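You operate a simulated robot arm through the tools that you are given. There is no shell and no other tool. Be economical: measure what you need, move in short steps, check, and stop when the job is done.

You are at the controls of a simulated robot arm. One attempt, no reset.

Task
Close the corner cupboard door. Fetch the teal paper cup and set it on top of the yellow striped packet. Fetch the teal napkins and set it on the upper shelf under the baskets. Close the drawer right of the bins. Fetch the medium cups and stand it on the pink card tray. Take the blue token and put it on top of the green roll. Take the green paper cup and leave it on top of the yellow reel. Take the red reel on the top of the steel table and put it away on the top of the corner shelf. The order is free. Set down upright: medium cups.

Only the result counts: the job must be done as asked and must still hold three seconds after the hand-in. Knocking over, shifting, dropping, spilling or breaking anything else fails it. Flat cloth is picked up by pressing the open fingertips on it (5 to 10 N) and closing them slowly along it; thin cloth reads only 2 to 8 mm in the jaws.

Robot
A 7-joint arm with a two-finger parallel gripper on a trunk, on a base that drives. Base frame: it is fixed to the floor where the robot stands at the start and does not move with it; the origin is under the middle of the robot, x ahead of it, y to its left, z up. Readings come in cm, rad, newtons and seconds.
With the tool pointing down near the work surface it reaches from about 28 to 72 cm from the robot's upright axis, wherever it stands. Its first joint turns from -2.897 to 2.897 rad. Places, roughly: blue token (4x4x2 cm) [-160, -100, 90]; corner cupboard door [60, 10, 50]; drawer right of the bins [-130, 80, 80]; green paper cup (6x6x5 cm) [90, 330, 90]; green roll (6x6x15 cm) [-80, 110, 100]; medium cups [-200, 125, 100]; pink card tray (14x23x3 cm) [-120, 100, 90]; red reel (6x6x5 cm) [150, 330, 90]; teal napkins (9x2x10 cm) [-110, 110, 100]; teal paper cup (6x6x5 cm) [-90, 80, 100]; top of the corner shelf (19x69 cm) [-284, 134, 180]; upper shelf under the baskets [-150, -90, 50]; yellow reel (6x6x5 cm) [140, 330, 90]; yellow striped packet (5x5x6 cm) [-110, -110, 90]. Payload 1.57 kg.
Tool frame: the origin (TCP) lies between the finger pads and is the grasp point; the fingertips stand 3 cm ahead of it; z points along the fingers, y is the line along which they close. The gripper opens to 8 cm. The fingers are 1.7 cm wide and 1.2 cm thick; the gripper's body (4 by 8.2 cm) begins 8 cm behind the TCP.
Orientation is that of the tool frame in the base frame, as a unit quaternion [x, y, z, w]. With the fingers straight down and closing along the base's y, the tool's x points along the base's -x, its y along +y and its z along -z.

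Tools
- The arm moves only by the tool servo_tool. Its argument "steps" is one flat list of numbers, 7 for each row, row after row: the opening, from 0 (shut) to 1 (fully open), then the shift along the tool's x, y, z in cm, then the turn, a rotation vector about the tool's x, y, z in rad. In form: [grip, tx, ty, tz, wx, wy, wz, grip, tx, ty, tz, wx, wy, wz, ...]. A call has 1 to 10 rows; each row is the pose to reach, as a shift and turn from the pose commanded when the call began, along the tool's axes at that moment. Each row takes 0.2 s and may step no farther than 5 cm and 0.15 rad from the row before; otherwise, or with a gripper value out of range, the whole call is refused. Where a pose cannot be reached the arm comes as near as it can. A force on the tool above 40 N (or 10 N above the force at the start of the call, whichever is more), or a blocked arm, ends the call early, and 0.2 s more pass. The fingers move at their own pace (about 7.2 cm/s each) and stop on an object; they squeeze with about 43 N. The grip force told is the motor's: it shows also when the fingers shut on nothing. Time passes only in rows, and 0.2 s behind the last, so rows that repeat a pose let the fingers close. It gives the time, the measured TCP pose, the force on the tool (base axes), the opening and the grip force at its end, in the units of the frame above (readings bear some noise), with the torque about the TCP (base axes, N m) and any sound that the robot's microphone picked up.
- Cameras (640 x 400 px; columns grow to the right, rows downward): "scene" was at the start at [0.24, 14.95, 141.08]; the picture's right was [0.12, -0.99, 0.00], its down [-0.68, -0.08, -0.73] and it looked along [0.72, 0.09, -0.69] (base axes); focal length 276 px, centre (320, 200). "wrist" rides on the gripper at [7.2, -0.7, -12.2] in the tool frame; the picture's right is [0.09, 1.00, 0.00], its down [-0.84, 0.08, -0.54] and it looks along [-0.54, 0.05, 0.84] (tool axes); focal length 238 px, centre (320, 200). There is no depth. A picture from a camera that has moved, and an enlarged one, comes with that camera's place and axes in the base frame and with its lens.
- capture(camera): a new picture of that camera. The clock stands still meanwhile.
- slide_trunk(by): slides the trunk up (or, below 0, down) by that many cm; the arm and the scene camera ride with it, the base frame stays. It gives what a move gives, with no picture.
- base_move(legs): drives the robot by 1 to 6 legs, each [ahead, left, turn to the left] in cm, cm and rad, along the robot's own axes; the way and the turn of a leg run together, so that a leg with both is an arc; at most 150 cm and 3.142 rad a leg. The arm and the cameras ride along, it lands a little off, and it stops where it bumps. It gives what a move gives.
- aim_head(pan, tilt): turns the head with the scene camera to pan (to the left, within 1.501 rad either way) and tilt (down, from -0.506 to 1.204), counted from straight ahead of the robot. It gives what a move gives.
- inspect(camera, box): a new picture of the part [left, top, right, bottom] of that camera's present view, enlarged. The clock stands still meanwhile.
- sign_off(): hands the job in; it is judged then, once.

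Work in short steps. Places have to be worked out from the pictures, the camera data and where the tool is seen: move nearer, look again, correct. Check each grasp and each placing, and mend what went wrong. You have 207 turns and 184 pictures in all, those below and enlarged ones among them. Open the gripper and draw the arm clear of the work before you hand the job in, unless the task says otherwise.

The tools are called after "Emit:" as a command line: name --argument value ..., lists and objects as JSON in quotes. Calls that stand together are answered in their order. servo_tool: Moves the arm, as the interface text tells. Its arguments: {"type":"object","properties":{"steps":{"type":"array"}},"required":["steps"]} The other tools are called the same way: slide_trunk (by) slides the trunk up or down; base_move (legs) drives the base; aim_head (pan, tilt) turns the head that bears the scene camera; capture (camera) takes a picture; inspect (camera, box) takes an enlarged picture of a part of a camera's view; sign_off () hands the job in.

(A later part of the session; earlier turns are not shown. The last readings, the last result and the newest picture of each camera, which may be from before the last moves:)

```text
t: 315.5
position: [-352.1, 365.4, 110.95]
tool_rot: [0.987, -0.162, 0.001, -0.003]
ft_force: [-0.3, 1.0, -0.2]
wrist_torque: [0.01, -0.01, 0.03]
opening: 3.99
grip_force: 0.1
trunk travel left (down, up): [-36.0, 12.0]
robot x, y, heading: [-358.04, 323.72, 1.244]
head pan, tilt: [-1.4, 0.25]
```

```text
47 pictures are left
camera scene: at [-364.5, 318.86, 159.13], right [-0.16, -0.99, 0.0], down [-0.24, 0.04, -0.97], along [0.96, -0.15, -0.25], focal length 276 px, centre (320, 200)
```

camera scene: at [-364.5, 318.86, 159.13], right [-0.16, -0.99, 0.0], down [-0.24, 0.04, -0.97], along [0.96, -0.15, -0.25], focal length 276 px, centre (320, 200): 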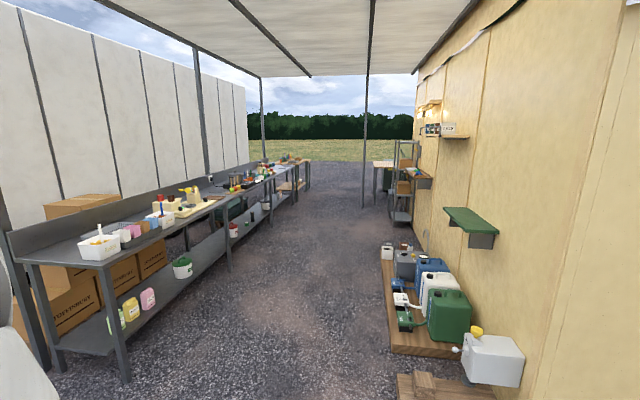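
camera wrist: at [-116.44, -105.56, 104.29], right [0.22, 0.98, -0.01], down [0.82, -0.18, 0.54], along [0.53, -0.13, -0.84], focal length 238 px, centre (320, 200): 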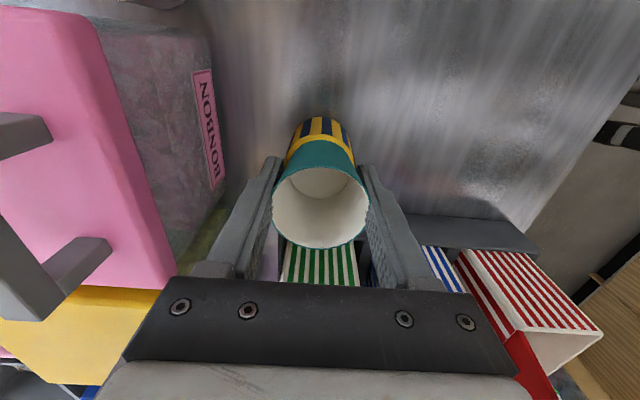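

The annex corridor is clear (n≈167–340). Drive ahead 50 and sidestep right along the tables.

Emit:
base_move --legs '[[50, 0, 0.013], [0, -150, 0], [0, -150, 0], [0, -130, 0]]'

Emit:
aim_head --pan -0.3 --tilt 0.5

Emit:
capture --camera "scene"

```text
t: 350.8
position: [71.29, 273.09, 110.94]
tool_rot: [0.986, -0.164, 0.001, -0.004]
ft_force: [-0.3, -0.1, 0.5]
wrist_torque: [-0.03, -0.02, -0.02]
opening: 4.02
grip_force: 0.0
trunk travel left (down, up): [-36.0, 12.0]
robot x, y, heading: [65.48, 230.84, 1.241]
head pan, tilt: [-1.4, 0.25]
```

```text
t: 352.1
position: [71.33, 273.13, 110.89]
tool_rot: [0.986, -0.164, 0.001, -0.004]
ft_force: [-0.2, -0.5, -0.4]
wrist_torque: [0.0, 0.03, 0.0]
opening: 3.99
grip_force: 0.1
trunk travel left (down, up): [-36.0, 12.0]
robot x, y, heading: [65.53, 231.0, 1.234]
head pan, tilt: [-0.3, 0.499]
```

```text
46 pictures are left
camera scene: at [55.01, 235.42, 156.82], right [0.81, -0.59, 0.0], down [-0.28, -0.39, -0.88], along [0.52, 0.71, -0.48], focal length 276 px, centre (320, 200)
```

scene: 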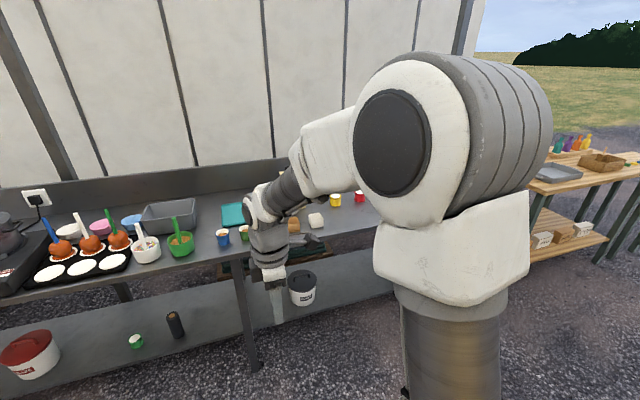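

Zoom onto the reels and cups.

Emit:
inspect --camera "scene" --box '[200, 170, 400, 290]'

```text
3.20 times, centred on (300, 230) of scene
camera zoom: at [55.01, 235.42, 156.82], right [0.81, -0.59, 0.0], down [-0.28, -0.39, -0.88], along [0.52, 0.71, -0.48], focal length 885 px, centre (384, 104)
```

zoom: 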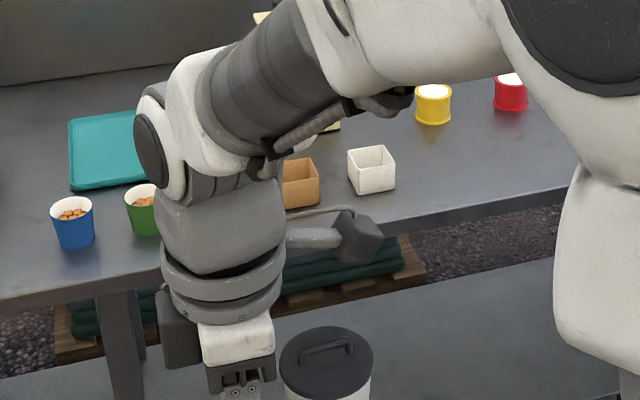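

Green cup ≈(86,330), yellow reel ≈(133,328), red ≈(145,324); table edge n≈330. Drive to stand between them.

Emit:
base_move --legs '[[0, -14, 0.02], [48, 0, 0]]'

Emit:
aim_head --pan 0.0 --tilt 0.75

Emit:
capture --camera "scene"

Emit:
capture --camera "wrist"

```text
t: 356.9
position: [97.9, 313.28, 110.9]
tool_rot: [0.988, -0.152, 0.0, -0.004]
ft_force: [-0.4, -0.2, -0.2]
wrist_torque: [-0.01, -0.03, 0.03]
opening: 4.01
grip_force: 0.0
trunk travel left (down, up): [-36.0, 12.0]
robot x, y, heading: [92.94, 271.05, 1.267]
head pan, tilt: [-0.3, 0.499]
```

```text
t: 357.8
position: [97.86, 313.21, 110.9]
tool_rot: [0.988, -0.152, 0.001, -0.004]
ft_force: [0.7, 0.0, 0.7]
wrist_torque: [-0.02, 0.0, 0.0]
opening: 4.01
grip_force: 0.0
trunk travel left (down, up): [-36.0, 12.0]
robot x, y, heading: [93.09, 271.12, 1.263]
head pan, tilt: [0.0, 0.75]
```

```text
44 pictures are left
camera scene: at [79.76, 275.5, 154.63], right [0.95, -0.3, 0.0], down [-0.21, -0.65, -0.73], along [0.22, 0.7, -0.68], focal length 276 px, centre (320, 200)
```

scene: 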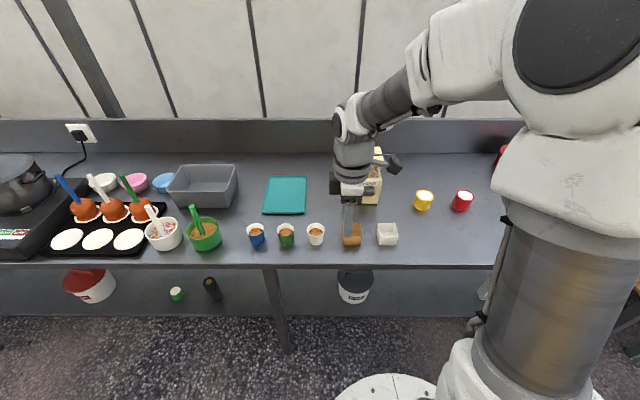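

```text
43 pictures are left
camera wrist: at [104.85, 311.45, 123.12], right [-0.21, -0.98, -0.01], down [-0.82, 0.17, 0.54], along [-0.53, 0.12, -0.84], focal length 238 px, centre (320, 200)
```

wrist: 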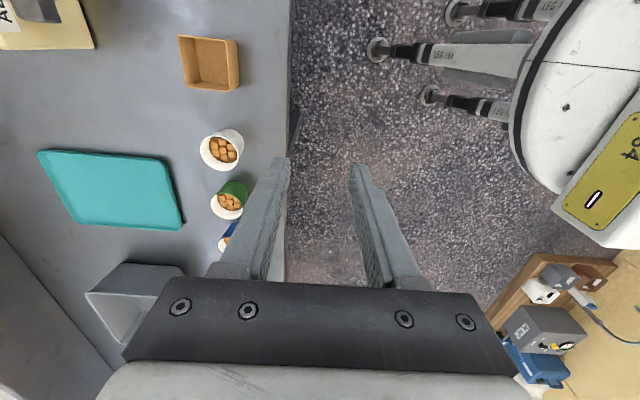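

Green cup rim triangulated at (86.4,331.2,90.8). Move above it.

Emit:
servo_tool --steps '[0.9, -3.3, -2.8, 0, 0, 0, 0, 0.9, -6.6, -5.5, 0, 0, 0, 0, 0.9, -9.9, -8.2, 0, 0, 0, 0, 0.9, -13.2, -11, 0, 0, 0, 0, 0.9, -16.4, -13.7, 0, 0, 0, 0, 0.9, -16.4, -13.7, 4.5, 0, 0, 0, 0.9, -16.4, -13.7, 9, 0, 0, 0]'

Emit:
capture --camera "wrist"

```text
t: 359.4
position: [86.33, 331.36, 102.06]
tool_rot: [0.988, -0.151, 0.001, -0.004]
ft_force: [-0.1, -0.2, 0.2]
wrist_torque: [0.01, -0.01, 0.0]
opening: 7.21
grip_force: 0.0
trunk travel left (down, up): [-36.0, 12.0]
robot x, y, heading: [93.06, 270.97, 1.26]
head pan, tilt: [0.0, 0.75]
```

```text
42 pictures are left
camera wrist: at [93.38, 329.62, 114.33], right [-0.21, -0.98, -0.01], down [-0.82, 0.17, 0.54], along [-0.53, 0.12, -0.84], focal length 238 px, centre (320, 200)
```

wrist: 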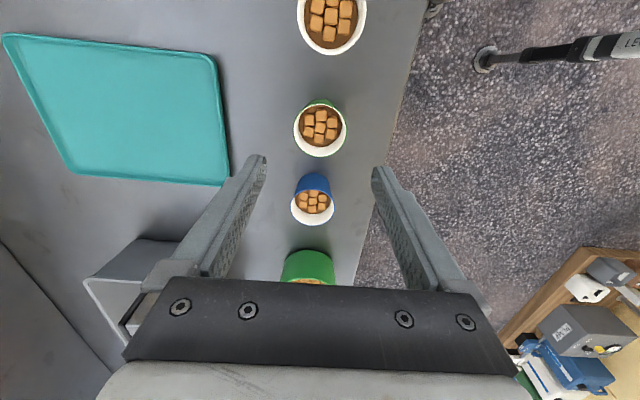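

Centred. Descend to z≈89.9 and grip.

Emit:
servo_tool --steps '[0.9, 0.2, 0, 4.5, 0, 0, 0, 0.9, 0.2, 0, 9, 0, 0, 0, 0.9, 0.2, 0, 11.3, 0, 0, 0, 0.9, 0.2, 0, 12.1, 0, 0, 0]'

Emit:
capture --camera "wrist"

```text
t: 360.4
position: [86.66, 331.27, 90.01]
tool_rot: [0.989, -0.151, 0.0, -0.004]
ft_force: [0.9, -1.0, -0.3]
wrist_torque: [0.02, 0.0, 0.01]
opening: 7.19
grip_force: 0.1
trunk travel left (down, up): [-36.0, 12.0]
robot x, y, heading: [92.99, 271.24, 1.263]
head pan, tilt: [0.0, 0.75]
```

```text
41 pictures are left
camera wrist: at [93.62, 329.57, 102.28], right [-0.21, -0.98, -0.01], down [-0.82, 0.17, 0.54], along [-0.53, 0.12, -0.84], focal length 238 px, centre (320, 200)
```

wrist: 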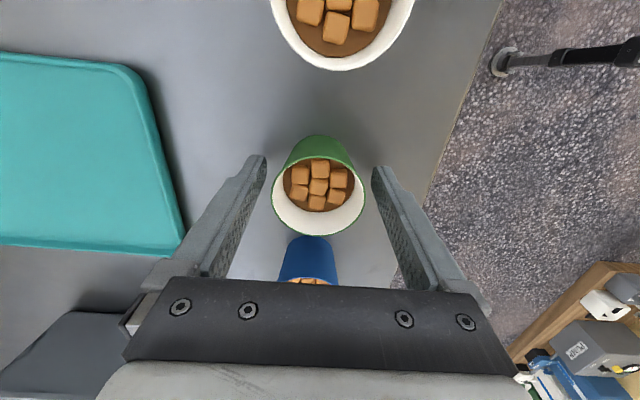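

Close and lift gently (cup holds sweets).

Emit:
servo_tool --steps '[0.6, 0, 0, 0.3, 0, 0, 0, 0, 0, 0, 0.3, 0, 0, 0, 0, 0, 0, 0.3, 0, 0, 0, 0, 0, 0, 0.3, 0, 0, 0, 0, 0, 0, -1, 0, 0, 0, 0, 0, 0, -4, 0, 0, 0, 0, 0, 0, -8, 0, 0, 0, 0, 0, 0, -12, 0, 0, 0]'

Emit:
capture --camera "wrist"

Emit:
capture --camera "scene"

```text
t: 362.1
position: [86.36, 331.27, 101.96]
tool_rot: [0.989, -0.151, 0.001, -0.003]
ft_force: [0.3, 0.1, -1.7]
wrist_torque: [0.03, -0.02, 0.01]
opening: 5.19
grip_force: 42.6
trunk travel left (down, up): [-36.0, 12.0]
robot x, y, heading: [93.03, 270.99, 1.263]
head pan, tilt: [0.0, 0.75]
```

```text
40 pictures are left
camera wrist: at [93.42, 329.51, 114.19], right [-0.21, -0.98, -0.01], down [-0.82, 0.17, 0.54], along [-0.53, 0.12, -0.84], focal length 238 px, centre (320, 200)
```

wrist: 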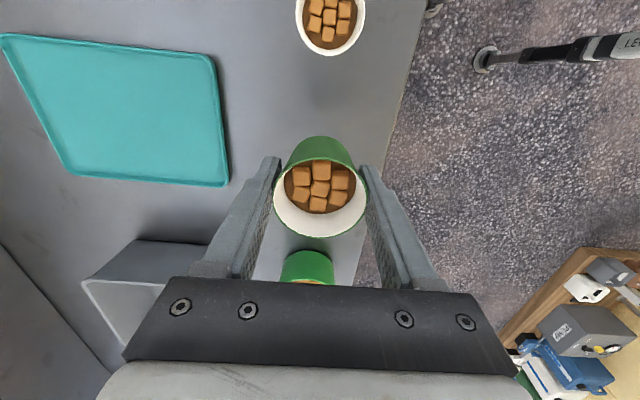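

```text
39 pictures are left
camera scene: at [79.75, 275.49, 154.62], right [0.95, -0.3, 0.0], down [-0.21, -0.65, -0.73], along [0.22, 0.7, -0.68], focal length 276 px, centre (320, 200)
```

scene: 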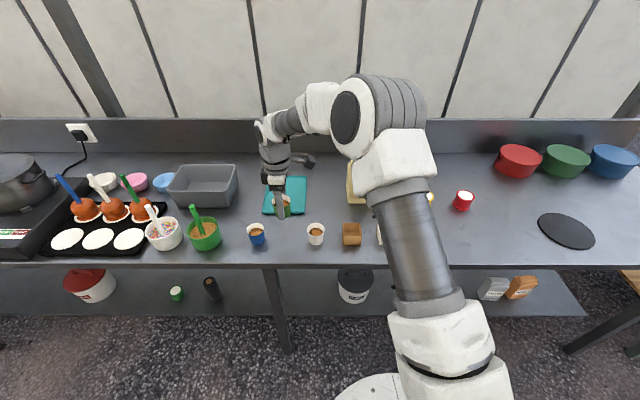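

Cup held. Retract and raise it, drive right 24 and ahead 7, then look at the yellow reel.

Emit:
servo_tool --steps '[0, 0, 3, -3, 0, 0, 0, 0, 0, 6.5, -6, 0, 0, 0, 0, 0, 10.5, -8, 0, 0, 0, 0, 3, 14, -10, 0, 0, 0, 0, 6, 17, -12, 0, 0, 0, 0, 10, 19, -13, 0, 0, 0, 0, 14, 20, -13, 0, 0, 0, 0, 18.5, 20, -13, 0, 0, 0]'

Emit:
base_move --legs '[[0, -25, 0], [7, 0, 0]]'

Emit:
capture --camera "scene"

Emit:
capture --camera "wrist"

```text
refused: row 4 steps farther than a row can; nothing moved
```

```text
t: 365.4
position: [112.92, 330.17, 102.03]
tool_rot: [0.989, -0.151, 0.001, -0.003]
ft_force: [0.1, 0.1, -1.0]
wrist_torque: [-0.01, -0.01, 0.01]
opening: 5.18
grip_force: 42.7
trunk travel left (down, up): [-36.0, 12.0]
robot x, y, heading: [119.6, 270.0, 1.262]
head pan, tilt: [0.0, 0.75]
```

```text
38 pictures are left
camera scene: at [106.38, 274.46, 154.62], right [0.95, -0.3, 0.0], down [-0.21, -0.65, -0.73], along [0.22, 0.7, -0.68], focal length 276 px, centre (320, 200)
```

scene: 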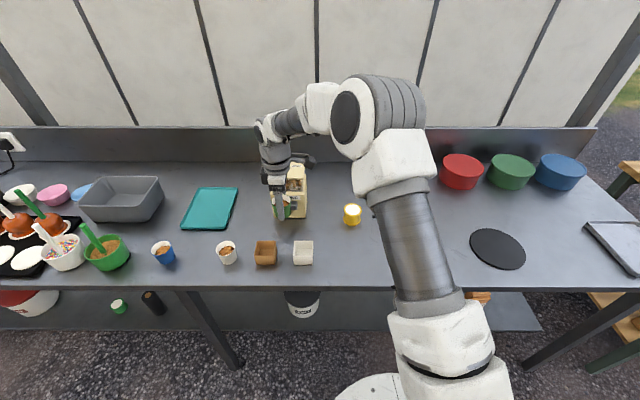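

```text
37 pictures are left
camera wrist: at [120.03, 328.48, 114.14], right [-0.21, -0.98, -0.01], down [-0.82, 0.17, 0.54], along [-0.53, 0.12, -0.84], focal length 238 px, centre (320, 200)
```

wrist: 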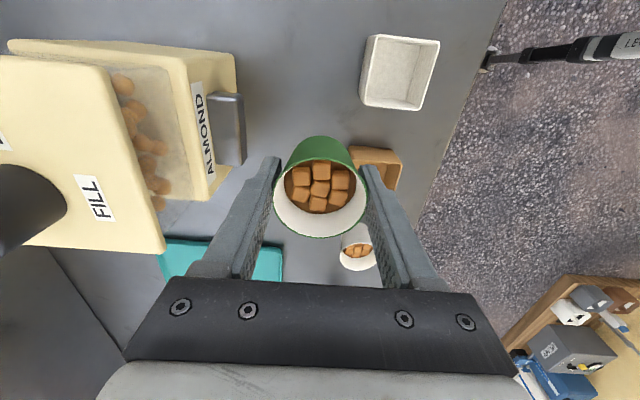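

The retraction was refused but the base moved; nothing was touched (forces nil). Now back the cup off the dispenser, go right and over the yellow reel at (136,333.5).

Emit:
servo_tool --steps '[0, 0, 3, -2, 0, 0, 0, 0, 0, 6, -4, 0, 0, 0, 0, 4.5, 6, -4, 0, 0, 0, 0, 9, 6, -4, 0, 0, 0, 0, 13.5, 6, -4, 0, 0, 0, 0, 18, 5, -4, 0, 0, 0, 0, 21, 2, -4, 0, 0, 0, 0, 21, -2.5, -4, 0, 0, 0, 0, 21, -6.5, -4, 0, 0, 0, 0, 21, -10.1, -4, 0, 0, 0]'

Emit:
capture --camera "wrist"

Emit:
capture --camera "scene"

```text
t: 367.6
position: [136.14, 333.43, 105.89]
tool_rot: [0.989, -0.151, 0.0, -0.003]
ft_force: [0.5, 0.1, -1.3]
wrist_torque: [0.01, 0.02, -0.01]
opening: 5.19
grip_force: 43.2
trunk travel left (down, up): [-36.0, 12.0]
robot x, y, heading: [119.82, 269.75, 1.265]
head pan, tilt: [0.0, 0.75]
```

```text
36 pictures are left
camera wrist: at [143.21, 331.69, 118.08], right [-0.21, -0.98, -0.01], down [-0.82, 0.17, 0.54], along [-0.53, 0.12, -0.84], focal length 238 px, centre (320, 200)
```

wrist: 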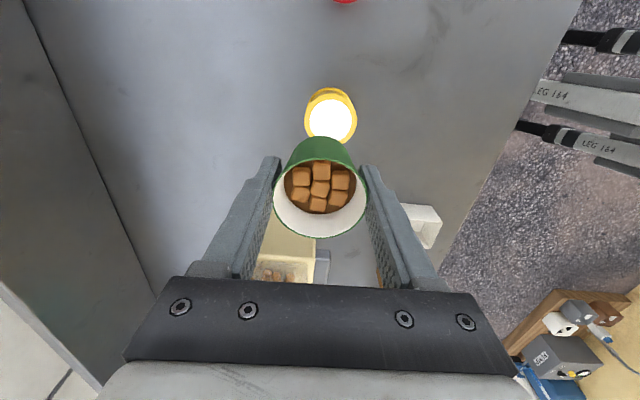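

```text
35 pictures are left
camera scene: at [106.38, 274.46, 154.62], right [0.95, -0.3, 0.0], down [-0.21, -0.65, -0.73], along [0.22, 0.7, -0.68], focal length 276 px, centre (320, 200)
```

scene: 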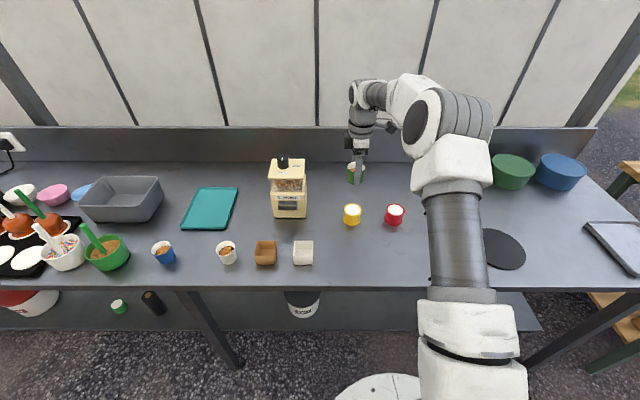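

Reel centre refined to (136,332), top z≈92. Shift 1.4 cm back and lower most of the way.

Emit:
servo_tool --steps '[0, 0.3, 1.4, 0, 0, 0, 0, 0, 0.3, 1.4, 3.5, 0, 0, 0, 0, 0.3, 1.4, 7, 0, 0, 0]'

Emit:
capture --camera "wrist"

Emit:
inspect --camera "scene" --box '[310, 150, 420, 240]'

```text
t: 368.4
position: [136.06, 332.14, 98.77]
tool_rot: [0.989, -0.151, 0.001, -0.004]
ft_force: [-0.2, -0.1, -0.4]
wrist_torque: [0.0, 0.0, -0.04]
opening: 5.17
grip_force: 42.7
trunk travel left (down, up): [-36.0, 12.0]
robot x, y, heading: [119.66, 270.09, 1.261]
head pan, tilt: [0.0, 0.75]
```

```text
34 pictures are left
camera wrist: at [143.0, 330.4, 110.97], right [-0.21, -0.98, -0.01], down [-0.82, 0.17, 0.54], along [-0.53, 0.12, -0.84], focal length 238 px, centre (320, 200)
```

wrist: 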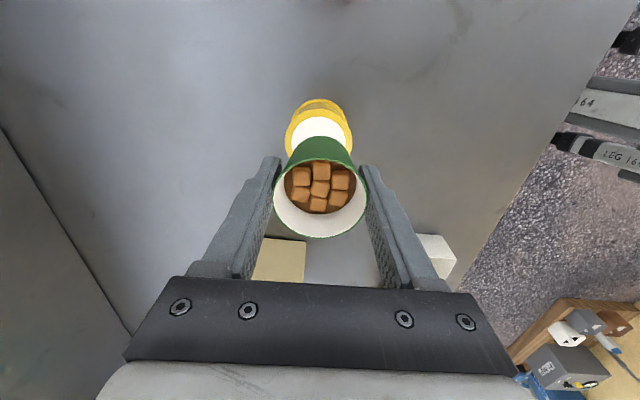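

```text
4.44 times, centred on (365, 195) of scene
camera zoom: at [106.38, 274.47, 154.62], right [0.95, -0.3, 0.0], down [-0.21, -0.65, -0.73], along [0.22, 0.7, -0.68], focal length 1229 px, centre (120, 222)
```

zoom: 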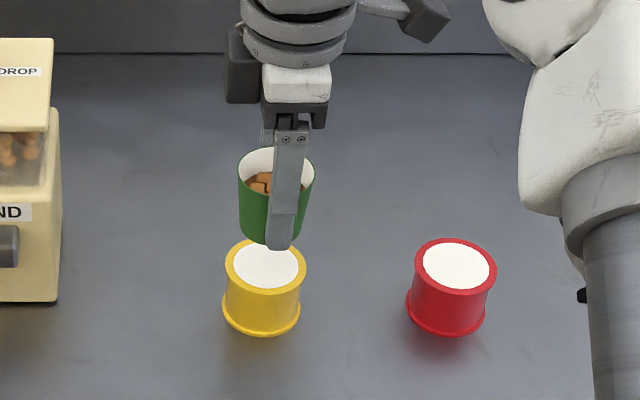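

Aligned over (136,332). Lower further.

Emit:
servo_tool --steps '[0, 0, 0.1, 1.5, 0, 0, 0, 0, 0, 0.1, 2.8, 0, 0, 0, 0, 0, 0.1, 3.5, 0, 0, 0]'

Emit:
servo_tool --steps '[0, 0, 0, 0.25, 0, 0, 0, 0, 0, 0, 0.5, 0, 0, 0]'

Emit:
servo_tool --steps '[0, 0, 0, 0.2, 0, 0, 0, 0, 0, 0, 0.4, 0, 0, 0]'

```text
t: 369.2
position: [135.86, 332.19, 95.49]
tool_rot: [0.988, -0.151, 0.0, -0.004]
ft_force: [0.0, 1.2, -0.1]
wrist_torque: [-0.03, 0.0, 0.02]
opening: 5.17
grip_force: 42.8
trunk travel left (down, up): [-36.0, 12.0]
robot x, y, heading: [119.73, 269.77, 1.266]
head pan, tilt: [0.0, 0.75]
```

```text
t: 369.8
position: [135.88, 332.16, 94.93]
tool_rot: [0.989, -0.15, 0.001, -0.004]
ft_force: [-0.2, -0.7, 0.3]
wrist_torque: [-0.01, -0.02, 0.02]
opening: 5.18
grip_force: 43.0
trunk travel left (down, up): [-36.0, 12.0]
robot x, y, heading: [119.53, 270.0, 1.265]
head pan, tilt: [0.0, 0.75]
```

```text
t: 370.4
position: [135.88, 331.91, 94.51]
tool_rot: [0.988, -0.151, 0.0, -0.004]
ft_force: [0.4, 0.0, 0.0]
wrist_torque: [-0.01, 0.0, 0.03]
opening: 5.2
grip_force: 43.0
trunk travel left (down, up): [-36.0, 12.0]
robot x, y, heading: [119.63, 269.9, 1.265]
head pan, tilt: [0.0, 0.75]
```

Emit:
servo_tool --steps '[0, 0, 0, 0.2, 0, 0, 0, 0, 0, 0, 0.4, 0, 0, 0]'

Emit:
servo_tool --steps '[0, 0, 0, 0.2, 0, 0, 0, 0, 0, 0, 0.4, 0, 0, 0]'

Emit:
inspect --camera "scene" --box '[310, 150, 420, 240]'

```text
t: 371.0
position: [135.8, 332.01, 94.52]
tool_rot: [0.988, -0.151, 0.001, -0.005]
ft_force: [-0.5, -2.8, 16.9]
wrist_torque: [-0.19, 0.11, -0.02]
opening: 5.23
grip_force: 43.2
trunk travel left (down, up): [-36.0, 12.0]
robot x, y, heading: [119.68, 270.3, 1.264]
head pan, tilt: [0.0, 0.75]
```

```text
t: 371.6
position: [135.89, 332.03, 94.39]
tool_rot: [0.988, -0.152, 0.002, -0.009]
ft_force: [-1.0, -1.4, 39.7]
wrist_torque: [0.02, 0.01, -0.01]
opening: 5.2
grip_force: 42.8
trunk travel left (down, up): [-36.0, 12.0]
robot x, y, heading: [119.38, 270.19, 1.263]
head pan, tilt: [0.0, 0.75]
```

```text
4.44 times, centred on (365, 195) of scene
camera zoom: at [106.29, 274.09, 154.67], right [0.95, -0.3, 0.0], down [-0.21, -0.65, -0.73], along [0.22, 0.7, -0.68], focal length 1229 px, centre (120, 222)
```

zoom: 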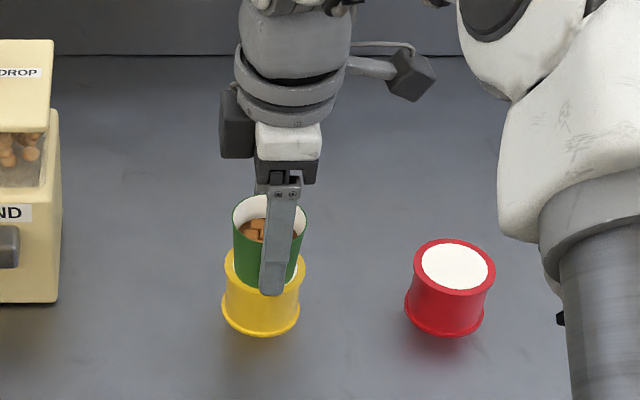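

Seated. Relieve the pressure, open, and rise.

Emit:
servo_tool --steps '[0, 0, 0, -0.3, 0, 0, 0, 0, 0, 0, -0.55, 0, 0, 0, 0.8, 0, 0, -0.55, 0, 0, 0, 0.82, 0, 0, -0.55, 0, 0, 0, 0.82, 0, 0, -0.55, 0, 0, 0, 0.82, 0, 0, -4, 0, 0, 0, 0.82, 0, 0, -8, 0, 0, 0, 0.82, 0, 0, -12, 0, 0, 0]'

Emit:
inspect --camera "scene" --box '[310, 150, 420, 240]'

Emit:
capture --camera "wrist"

```text
t: 373.4
position: [135.93, 332.18, 106.0]
tool_rot: [0.988, -0.152, 0.0, -0.003]
ft_force: [0.1, 0.1, -0.1]
wrist_torque: [0.0, -0.01, 0.03]
opening: 6.53
grip_force: 0.1
trunk travel left (down, up): [-36.0, 12.0]
robot x, y, heading: [119.4, 269.74, 1.265]
head pan, tilt: [0.0, 0.75]
```

```text
4.44 times, centred on (365, 195) of scene
camera zoom: at [106.37, 274.44, 154.62], right [0.95, -0.3, 0.0], down [-0.21, -0.65, -0.73], along [0.22, 0.7, -0.68], focal length 1229 px, centre (120, 222)
```

zoom: 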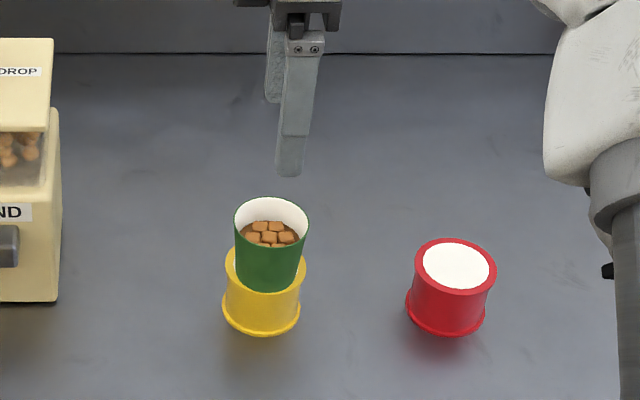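

```text
30 pictures are left
camera wrist: at [143.01, 330.46, 118.17], right [-0.21, -0.98, -0.01], down [-0.82, 0.17, 0.54], along [-0.53, 0.12, -0.84], focal length 238 px, centre (320, 200)
```

wrist: 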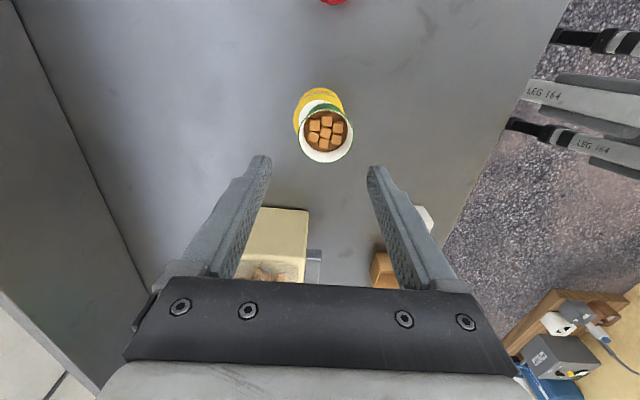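

Green cup done. Red reel at about (148.7,327.6): move above it.

Emit:
servo_tool --steps '[0.98, 4.5, 0.2, 0, 0, 0, 0, 0.98, 9, 0.3, 0, 0, 0, 0, 0.98, 13.6, 0.5, 0, 0, 0, 0, 0.98, 13.6, 0.5, 4, 0, 0, 0]'

Emit:
capture --camera "wrist"

```text
t: 374.4
position: [148.96, 327.27, 101.71]
tool_rot: [0.988, -0.152, 0.001, -0.003]
ft_force: [0.8, -0.4, 1.0]
wrist_torque: [0.02, 0.01, 0.01]
opening: 7.83
grip_force: 0.1
trunk travel left (down, up): [-36.0, 12.0]
robot x, y, heading: [119.82, 269.65, 1.262]
head pan, tilt: [0.0, 0.75]
```

```text
29 pictures are left
camera wrist: at [155.96, 325.63, 113.91], right [-0.21, -0.98, -0.01], down [-0.82, 0.17, 0.54], along [-0.53, 0.12, -0.84], focal length 238 px, centre (320, 200)
```

wrist: 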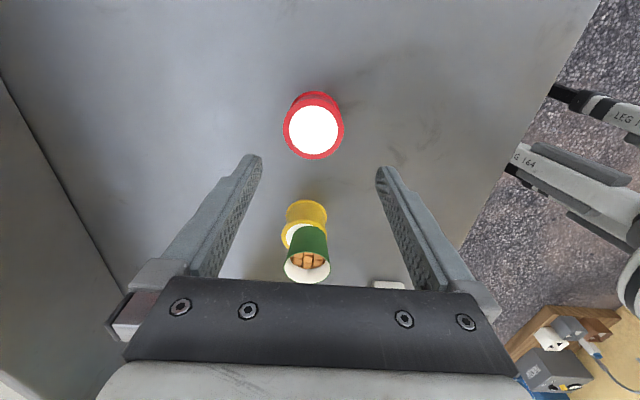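

Shift slightly and descend to z≈90.5, then grip.

Emit:
servo_tool --steps '[0.98, 0.4, -0.75, 0, 0, 0, 0, 0.98, 0.4, -0.75, 4.5, 0, 0, 0, 0.98, 0.4, -0.75, 9, 0, 0, 0, 0.98, 0.4, -0.75, 11.2, 0, 0, 0]'

Emit:
capture --camera "wrist"

Emit:
servo_tool --steps '[0.6, 0, 0, 0, 0, 0, 0, 0, 0, 0, 0, 0, 0, 0, 0, 0, 0, 0, 0, 0, 0, 0, 0, 0, 0, 0, 0, 0]'

```text
t: 375.4
position: [149.35, 328.03, 90.49]
tool_rot: [0.989, -0.151, 0.001, -0.004]
ft_force: [-1.0, 0.5, -0.4]
wrist_torque: [0.03, -0.03, 0.0]
opening: 7.81
grip_force: 0.1
trunk travel left (down, up): [-36.0, 12.0]
robot x, y, heading: [119.77, 269.85, 1.26]
head pan, tilt: [0.0, 0.75]
```

```text
28 pictures are left
camera wrist: at [156.32, 326.38, 102.62], right [-0.21, -0.98, -0.01], down [-0.82, 0.17, 0.54], along [-0.53, 0.12, -0.84], focal length 238 px, centre (320, 200)
```

wrist: 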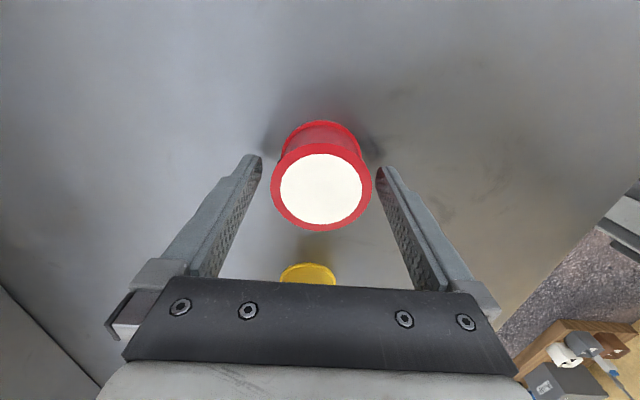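

```text
t: 376.4
position: [149.3, 328.19, 90.52]
tool_rot: [0.988, -0.151, 0.0, -0.003]
ft_force: [0.4, -0.3, 0.3]
wrist_torque: [0.01, 0.03, 0.03]
opening: 5.82
grip_force: 43.5
trunk travel left (down, up): [-36.0, 12.0]
robot x, y, heading: [119.63, 269.75, 1.268]
head pan, tilt: [0.0, 0.75]
```

Gripped (5.8 cm). Lift and retract.

Emit:
servo_tool --steps '[0, 0, 0, -2, 0, 0, 0, 0, 0, 0, -6, 0, 0, 0, 0, 0, 0, -10.5, 0, 0, 0, 0, 0, 0, -15, 0, 0, 0, 0, 0, 4, -17, 0, 0, 0, 0, 0, 8.5, -18, 0, 0, 0, 0, -3.5, 11.5, -18, 0, 0, 0, 0, -7.5, 14.5, -18, 0, 0, 0, 0, -12, 16.5, -18, 0, 0, 0]'

Emit:
capture --camera "scene"

```text
t: 378.4
position: [132.58, 315.77, 108.53]
tool_rot: [0.988, -0.152, 0.002, -0.004]
ft_force: [-0.5, 0.7, -1.0]
wrist_torque: [0.01, 0.01, 0.02]
opening: 5.8
grip_force: 42.8
trunk travel left (down, up): [-36.0, 12.0]
robot x, y, heading: [119.66, 269.91, 1.263]
head pan, tilt: [0.0, 0.75]
```

```text
27 pictures are left
camera scene: at [106.36, 274.44, 154.62], right [0.95, -0.3, 0.0], down [-0.21, -0.65, -0.73], along [0.22, 0.7, -0.68], focal length 276 px, centre (320, 200)
```

scene: 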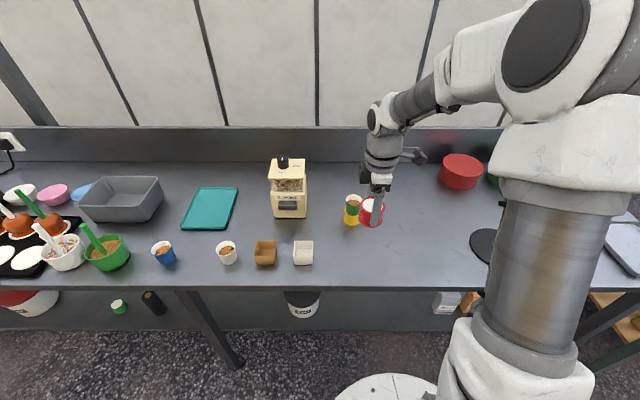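

The shelf top is at z≈180, too high for a downward tool, so I'll regrasp the reel with a horizontal tool. First set it near the table's front edge (n≈338), straight ahead.

Emit:
servo_tool --steps '[0, 0, 3.3, 3, 0, 0, 0, 0, 0, 3.3, 7.5, 0, 0, 0, 0, 0, 3.3, 12, 0, 0, 0, 0, 0, 3.3, 16, 0, 0, 0, 0, 0, 3.3, 17.4, 0, 0, 0]'

Emit:
servo_tool --steps '[0, 0, 0, 0.2, 0, 0, 0, 0, 0, 0, 0.4, 0, 0, 0]'

Emit:
servo_tool --steps '[0, 0, 0, 0.2, 0, 0, 0, 0, 0, 0, 0.4, 0, 0, 0]'

```text
t: 379.6
position: [131.87, 312.91, 91.15]
tool_rot: [0.988, -0.151, 0.001, -0.003]
ft_force: [-0.1, 0.3, -0.8]
wrist_torque: [-0.02, 0.0, 0.01]
opening: 5.81
grip_force: 43.2
trunk travel left (down, up): [-36.0, 12.0]
robot x, y, heading: [119.26, 269.83, 1.267]
head pan, tilt: [0.0, 0.75]
```

```text
t: 380.2
position: [131.92, 312.78, 90.74]
tool_rot: [0.988, -0.152, 0.001, -0.003]
ft_force: [-0.7, 0.2, 0.0]
wrist_torque: [0.06, 0.02, 0.0]
opening: 5.84
grip_force: 42.5
trunk travel left (down, up): [-36.0, 12.0]
robot x, y, heading: [119.32, 269.96, 1.261]
head pan, tilt: [0.0, 0.75]
```

```text
t: 380.8
position: [131.94, 312.73, 90.4]
tool_rot: [0.988, -0.152, 0.0, -0.005]
ft_force: [-1.5, -3.3, 14.5]
wrist_torque: [-0.06, 0.05, 0.01]
opening: 5.78
grip_force: 42.9
trunk travel left (down, up): [-36.0, 12.0]
robot x, y, heading: [119.55, 270.48, 1.262]
head pan, tilt: [0.0, 0.75]
```

Reel stands. Release, rise, then rotate the gripper 90° back (closing laterally).

Emit:
servo_tool --steps '[0, 0, 0, -0.1, 0, 0, 0, 0.95, 0, 0, -0.1, 0, 0, 0, 0.98, 0, 0, -0.1, 0, 0, 0, 0.98, 0, 0, -0.1, 0, 0, 0, 0.98, 0, 0, -4, 0, 0, 0, 0.98, 0, 0, -8, 0, 0, 0, 0.98, 0, 0, -12.5, 0, 0, 0, 0.98, 0, 0, -17, 0, 0, 0, 0.98, 0, 0, -21, 0, 0, 0]'

Emit:
servo_tool --steps '[0.98, 0, 0.5, 0, 0, 0, 0.15, 0.98, 0, 1, 0, 0, 0, 0.3, 0.98, 0, 1.5, 0, 0, 0, 0.45, 0.98, 0, 2, 0, 0, 0, 0.6, 0.98, 0, 2.5, 0, 0, 0, 0.75, 0.98, 0, 3, 0, 0, 0, 0.9, 0.98, 0, 3, 0, 0, 0, 1.05, 0.98, 0, 3, 0, 0, 0, 1.2, 0.98, 0, 3, 0, 0, 0, 1.35, 0.98, 0, 3, 0, 0, 0, 1.5]'

Emit:
capture --camera "wrist"

```text
t: 382.8
position: [131.96, 312.7, 111.26]
tool_rot: [0.988, -0.152, 0.0, -0.003]
ft_force: [0.6, -0.5, -0.7]
wrist_torque: [-0.01, 0.03, -0.01]
opening: 7.85
grip_force: 0.1
trunk travel left (down, up): [-36.0, 12.0]
robot x, y, heading: [119.7, 270.12, 1.262]
head pan, tilt: [0.0, 0.75]
```

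```text
t: 385.0
position: [130.92, 309.98, 111.27]
tool_rot: [-0.619, 0.785, 0.002, 0.003]
ft_force: [0.4, -0.2, 0.5]
wrist_torque: [0.04, -0.02, 0.03]
opening: 7.85
grip_force: 0.0
trunk travel left (down, up): [-36.0, 12.0]
robot x, y, heading: [119.64, 269.76, 1.268]
head pan, tilt: [0.0, 0.75]
```

```text
26 pictures are left
camera wrist: at [129.94, 302.54, 123.36], right [-0.99, 0.14, 0.0], down [0.12, 0.83, 0.55], along [0.08, 0.54, -0.84], focal length 238 px, centre (320, 200)
```

wrist: 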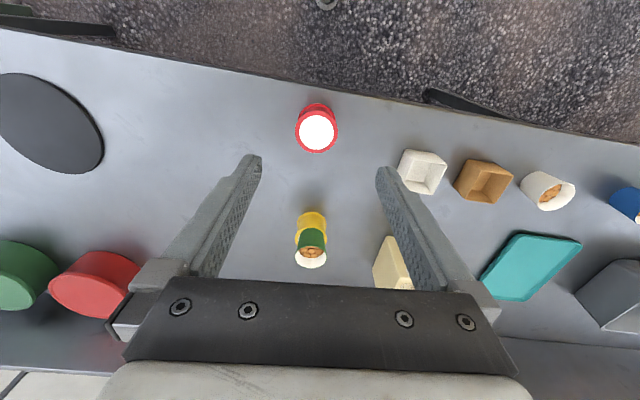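

Back the robot 22 cm and tilt the tool to horizontal.

Emit:
base_move --legs '[[-22, 0, 0]]'

Emit:
servo_tool --steps '[0.98, -1, 0, 1, 0, -0.15, 0, 0.98, -2, 0, 2, 0, -0.3, 0, 0.98, -3, 0, 3, 0, -0.45, 0, 0.98, -4, 0, 4, 0, -0.6, 0, 0.98, -5, 0, 5, 0, -0.75, 0, 0.98, -6, 0, 6, 0, -0.9, 0, 0.98, -7, 0, 7, 0, -1.05, 0, 0.98, -8, 0, 8, 0, -1.2, 0, 0.98, -9, 0, 9, 0, -1.35, 0, 0.98, -10, 0, 10, 0, -1.5, 0]'

Emit:
capture --camera "wrist"

Emit:
capture --camera "scene"

```text
t: 387.1
position: [124.32, 289.21, 111.31]
tool_rot: [-0.62, 0.785, 0.002, 0.002]
ft_force: [0.5, 0.4, 0.4]
wrist_torque: [0.01, 0.02, -0.02]
opening: 7.85
grip_force: 0.0
trunk travel left (down, up): [-36.0, 12.0]
robot x, y, heading: [112.81, 249.01, 1.262]
head pan, tilt: [0.0, 0.75]
```

```text
t: 389.3
position: [126.6, 298.76, 101.21]
tool_rot: [-0.452, 0.572, 0.425, 0.537]
ft_force: [-0.1, -0.7, 0.8]
wrist_torque: [0.0, -0.01, 0.01]
opening: 7.85
grip_force: 0.1
trunk travel left (down, up): [-36.0, 12.0]
robot x, y, heading: [113.21, 249.09, 1.265]
head pan, tilt: [0.0, 0.75]
```

```text
25 pictures are left
camera wrist: at [124.4, 286.26, 94.8], right [-0.97, 0.22, -0.09], down [-0.19, -0.46, 0.87], along [0.15, 0.86, 0.49], focal length 238 px, centre (320, 200)
```

wrist: 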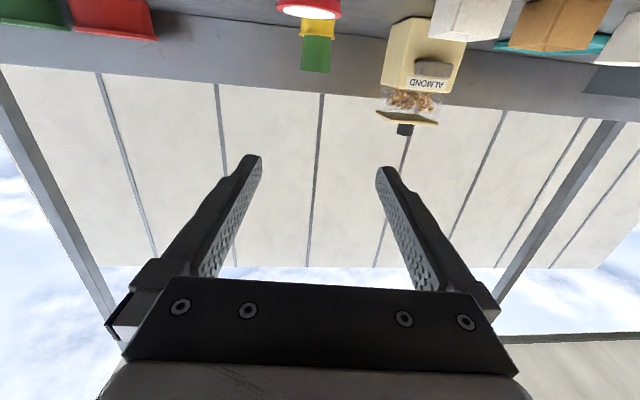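

```text
24 pictures are left
camera scene: at [99.79, 253.69, 154.63], right [0.95, -0.3, 0.0], down [-0.21, -0.65, -0.73], along [0.22, 0.7, -0.68], focal length 276 px, centre (320, 200)
```

scene: 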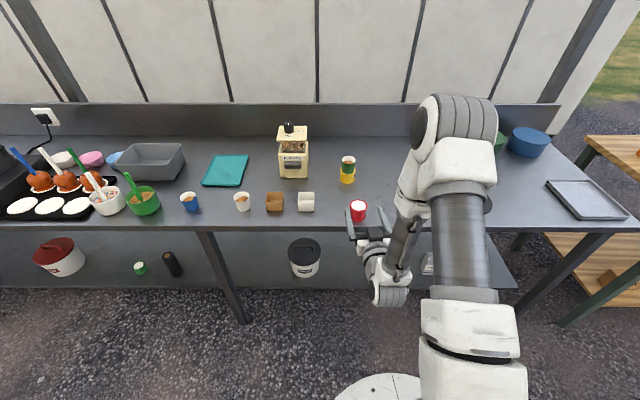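

The tool points horizontally. Go down 12 and right 1.9 in front of the table, then check the height.

Emit:
servo_tool --steps '[0.98, 4, -0.6, 0.3, 0, 0, 0, 0.98, 8, -1.3, 0.6, 0, 0, 0, 0.98, 12, -1.9, 0.9, 0, 0, 0]'

Emit:
capture --camera "wrist"

Emit:
inspect --camera "scene" --box '[310, 160, 430, 320]'

```text
t: 390.1
position: [128.67, 298.66, 89.27]
tool_rot: [-0.452, 0.572, 0.424, 0.538]
ft_force: [0.0, -0.2, -0.6]
wrist_torque: [-0.01, 0.02, -0.01]
opening: 7.83
grip_force: 0.0
trunk travel left (down, up): [-36.0, 12.0]
robot x, y, heading: [113.44, 249.42, 1.263]
head pan, tilt: [0.0, 0.75]
```

```text
23 pictures are left
camera wrist: at [126.41, 286.14, 82.83], right [-0.97, 0.22, -0.09], down [-0.19, -0.46, 0.87], along [0.15, 0.86, 0.49], focal length 238 px, centre (320, 200)
```

wrist: 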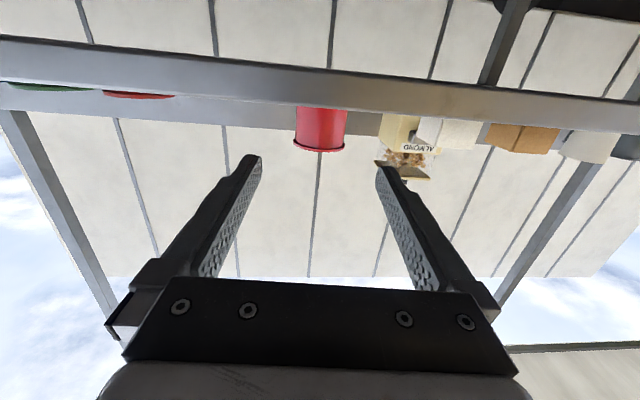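

```text
2.50 times, centred on (370, 240) of scene
camera zoom: at [99.79, 253.69, 154.63], right [0.95, -0.3, 0.0], down [-0.21, -0.65, -0.73], along [0.22, 0.7, -0.68], focal length 691 px, centre (195, 100)
```

zoom: 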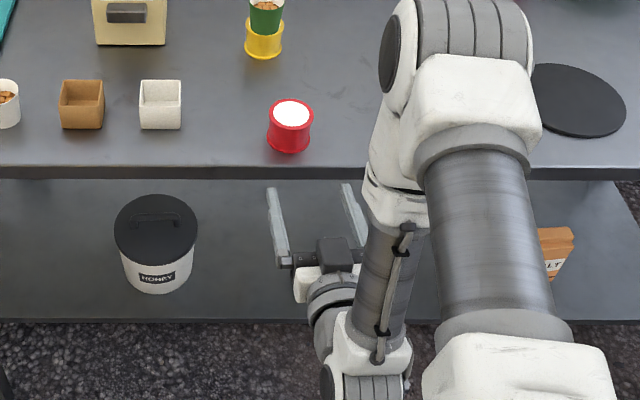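

Height is right and the reel is ~0.6 cm left of centre. Slide forward around it.

Emit:
servo_tool --steps '[0.98, -0.3, 0.6, 4.5, 0, 0, 0, 0.98, -0.6, 0.6, 9, 0, 0, 0]'

Emit:
capture --camera "wrist"

```text
t: 390.7
position: [130.26, 307.82, 89.4]
tool_rot: [-0.453, 0.572, 0.424, 0.536]
ft_force: [0.0, 0.7, 0.4]
wrist_torque: [0.0, 0.0, -0.02]
opening: 7.85
grip_force: 0.1
trunk travel left (down, up): [-36.0, 12.0]
robot x, y, heading: [113.15, 249.44, 1.258]
head pan, tilt: [0.0, 0.75]
```

```text
21 pictures are left
camera wrist: at [127.93, 295.19, 82.98], right [-0.97, 0.22, -0.09], down [-0.19, -0.46, 0.87], along [0.15, 0.86, 0.48], focal length 238 px, centre (320, 200)
```

wrist: 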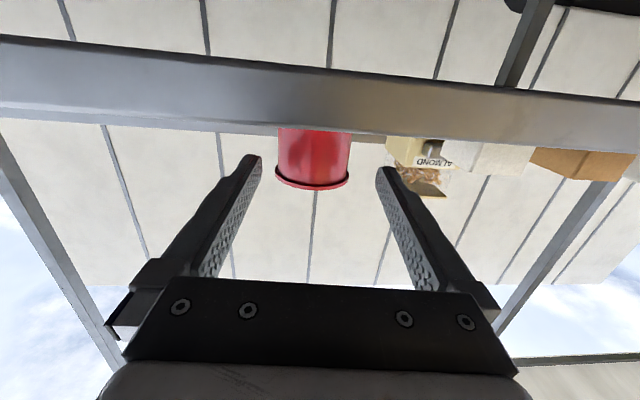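

Slight correction right, forward 5 more, then close.

Emit:
servo_tool --steps '[0.98, -0.2, -0.45, 2.5, 0, 0, 0, 0.98, -0.35, -0.45, 5, 0, 0, 0]'

Emit:
servo_tool --steps '[0.6, 0, 0, 0, 0, 0, 0, 0, 0, 0, 0, 0, 0, 0, 0, 0, 0, 0, 0, 0, 0, 0, 0, 0, 0, 0, 0, 0]'

Emit:
capture --camera "wrist"

```text
t: 391.3
position: [131.67, 312.51, 89.37]
tool_rot: [-0.453, 0.572, 0.425, 0.536]
ft_force: [0.7, 0.2, 0.5]
wrist_torque: [-0.02, -0.03, 0.0]
opening: 7.84
grip_force: 0.0
trunk travel left (down, up): [-36.0, 12.0]
robot x, y, heading: [112.81, 249.03, 1.269]
head pan, tilt: [0.0, 0.75]
```

```text
t: 392.3
position: [131.77, 312.5, 89.39]
tool_rot: [-0.452, 0.573, 0.424, 0.537]
ft_force: [-0.4, 1.3, 0.5]
wrist_torque: [0.01, 0.04, -0.04]
opening: 5.31
grip_force: 43.2
trunk travel left (down, up): [-36.0, 12.0]
robot x, y, heading: [112.96, 248.71, 1.266]
head pan, tilt: [0.0, 0.75]
```

```text
20 pictures are left
camera wrist: at [129.42, 299.9, 82.97], right [-0.97, 0.22, -0.09], down [-0.19, -0.46, 0.87], along [0.15, 0.86, 0.48], focal length 238 px, centre (320, 200)
```

wrist: 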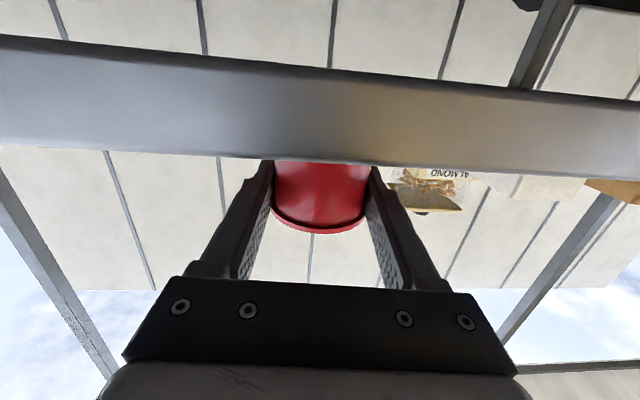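

Gripped firmly at the waist. Lift, then drive back out along the corridor, tool level.

Emit:
servo_tool --steps '[0, -2, 0, -0.2, 0, 0, 0, 0, -6, 0, -0.4, 0, 0, 0, 0, -10.5, 0, -0.7, 0, 0, 0, 0, -15, 0, -1, 0, 0, 0]'

Emit:
base_move --legs '[[-25, 0, 0], [0, 150, 0], [0, 150, 0], [0, 150, 0], [0, 22, 0]]'

Emit:
base_move --legs '[[-150, 0, 0], [-149, 0, 0], [0, 0, 1.57]]'

Emit:
aim_head --pan 0 --tilt 0.3

Emit:
capture --camera "wrist"

```text
t: 393.3
position: [131.69, 312.19, 104.35]
tool_rot: [-0.453, 0.572, 0.424, 0.536]
ft_force: [0.8, -0.8, -0.6]
wrist_torque: [0.01, 0.01, 0.04]
opening: 5.34
grip_force: 43.0
trunk travel left (down, up): [-36.0, 12.0]
robot x, y, heading: [113.31, 248.91, 1.259]
head pan, tilt: [0.0, 0.75]
```

```text
t: 430.2
position: [-317.83, 441.26, 104.43]
tool_rot: [-0.439, 0.583, 0.411, 0.546]
ft_force: [-0.8, -0.6, 0.0]
wrist_torque: [0.01, 0.04, 0.0]
opening: 5.34
grip_force: 43.2
trunk travel left (down, up): [-36.0, 12.0]
robot x, y, heading: [-339.42, 379.19, 1.222]
head pan, tilt: [0.0, 0.75]
```

```text
t: 454.5
position: [-495.64, 115.31, 104.41]
tool_rot: [0.725, -0.077, -0.68, -0.073]
ft_force: [0.0, -0.4, 0.1]
wrist_torque: [-0.01, -0.03, -0.01]
opening: 5.29
grip_force: 42.6
trunk travel left (down, up): [-36.0, 12.0]
robot x, y, heading: [-432.46, 98.2, 2.855]
head pan, tilt: [0.0, 0.75]
```

```text
t: 455.4
position: [-495.74, 115.28, 104.43]
tool_rot: [0.725, -0.077, -0.68, -0.072]
ft_force: [0.2, 0.3, -0.5]
wrist_torque: [-0.03, 0.02, 0.0]
opening: 5.33
grip_force: 42.9
trunk travel left (down, up): [-36.0, 12.0]
robot x, y, heading: [-432.48, 98.0, 2.851]
head pan, tilt: [0.0, 0.3]
```

```text
19 pictures are left
camera wrist: at [-483.22, 113.19, 97.94], right [-0.2, -0.97, -0.09], down [0.46, -0.18, 0.87], along [-0.86, 0.14, 0.48], focal length 238 px, centre (320, 200)
```

wrist: 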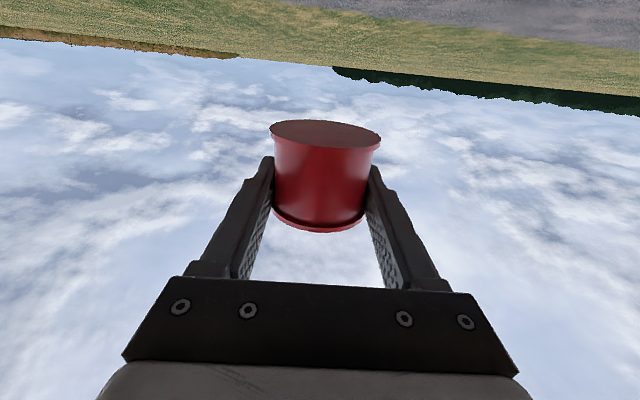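

Reel still held. Align with the doorway centre line (n=−49) and reverse in.

Emit:
base_move --legs '[[0, 8.5, -0.024], [-75, 0, 0]]'

```text
t: 461.6
position: [-427.12, 86.47, 104.44]
tool_rot: [0.724, -0.089, -0.678, -0.084]
ft_force: [-0.4, 0.4, -0.7]
wrist_torque: [-0.01, -0.03, -0.01]
opening: 5.31
grip_force: 42.5
trunk travel left (down, up): [-36.0, 12.0]
robot x, y, heading: [-364.47, 66.88, 2.819]
head pan, tilt: [0.0, 0.3]
```

On the centre line; reverse 122 cm more.

Emit:
base_move --legs '[[-122, 0, 0]]'

Emit:
slide_trunk --by 12

Emit:
aim_head --pan -0.6 --tilt 0.0

Emit:
capture --camera "scene"

```text
t: 469.6
position: [-313.61, 48.71, 104.39]
tool_rot: [0.724, -0.09, -0.679, -0.085]
ft_force: [-0.6, 0.5, -0.8]
wrist_torque: [-0.01, 0.0, 0.0]
opening: 5.31
grip_force: 43.2
trunk travel left (down, up): [-36.0, 12.0]
robot x, y, heading: [-250.96, 28.74, 2.814]
head pan, tilt: [0.0, 0.3]
```

```text
t: 471.1
position: [-313.66, 48.82, 116.35]
tool_rot: [0.724, -0.09, -0.679, -0.085]
ft_force: [0.4, 0.8, 0.2]
wrist_torque: [0.03, 0.03, 0.0]
opening: 5.32
grip_force: 42.8
trunk travel left (down, up): [-48.0, 0.0]
robot x, y, heading: [-250.89, 29.02, 2.815]
head pan, tilt: [0.0, 0.3]
```

```text
t: 472.1
position: [-313.72, 48.84, 116.4]
tool_rot: [0.724, -0.091, -0.679, -0.085]
ft_force: [0.4, -0.4, -1.3]
wrist_torque: [0.02, 0.0, 0.01]
opening: 5.3
grip_force: 43.1
trunk travel left (down, up): [-48.0, 0.0]
robot x, y, heading: [-251.16, 29.25, 2.819]
head pan, tilt: [-0.6, 0.0]
```

```text
18 pictures are left
camera scene: at [-253.26, 20.39, 173.43], right [0.8, 0.6, 0.0], down [0.0, 0.0, -1.0], along [-0.6, 0.8, 0.0], focal length 276 px, centre (320, 200)
```

scene: 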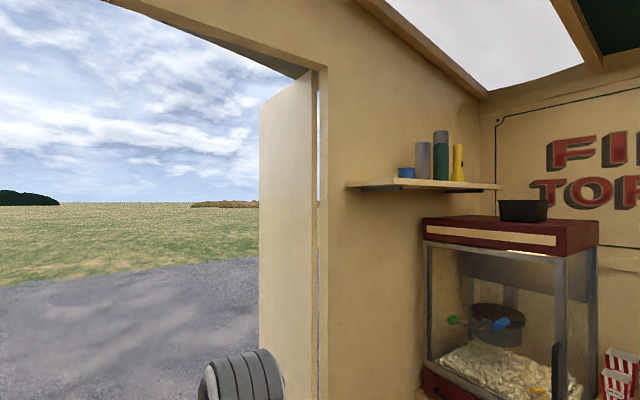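

Zoom on the shelf.

Emit:
inspect --camera "scene" --box '[330, 120, 510, 220]'

```text
3.56 times, centred on (420, 170) of scene
camera zoom: at [-253.26, 20.39, 173.43], right [0.8, 0.6, 0.0], down [0.0, 0.0, -1.0], along [-0.6, 0.8, 0.0], focal length 983 px, centre (-36, 307)
```

zoom: 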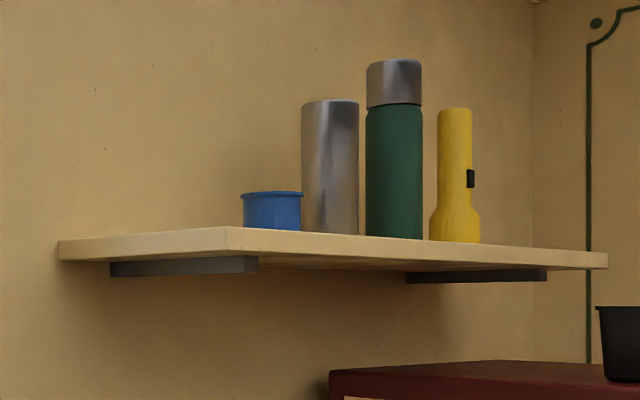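

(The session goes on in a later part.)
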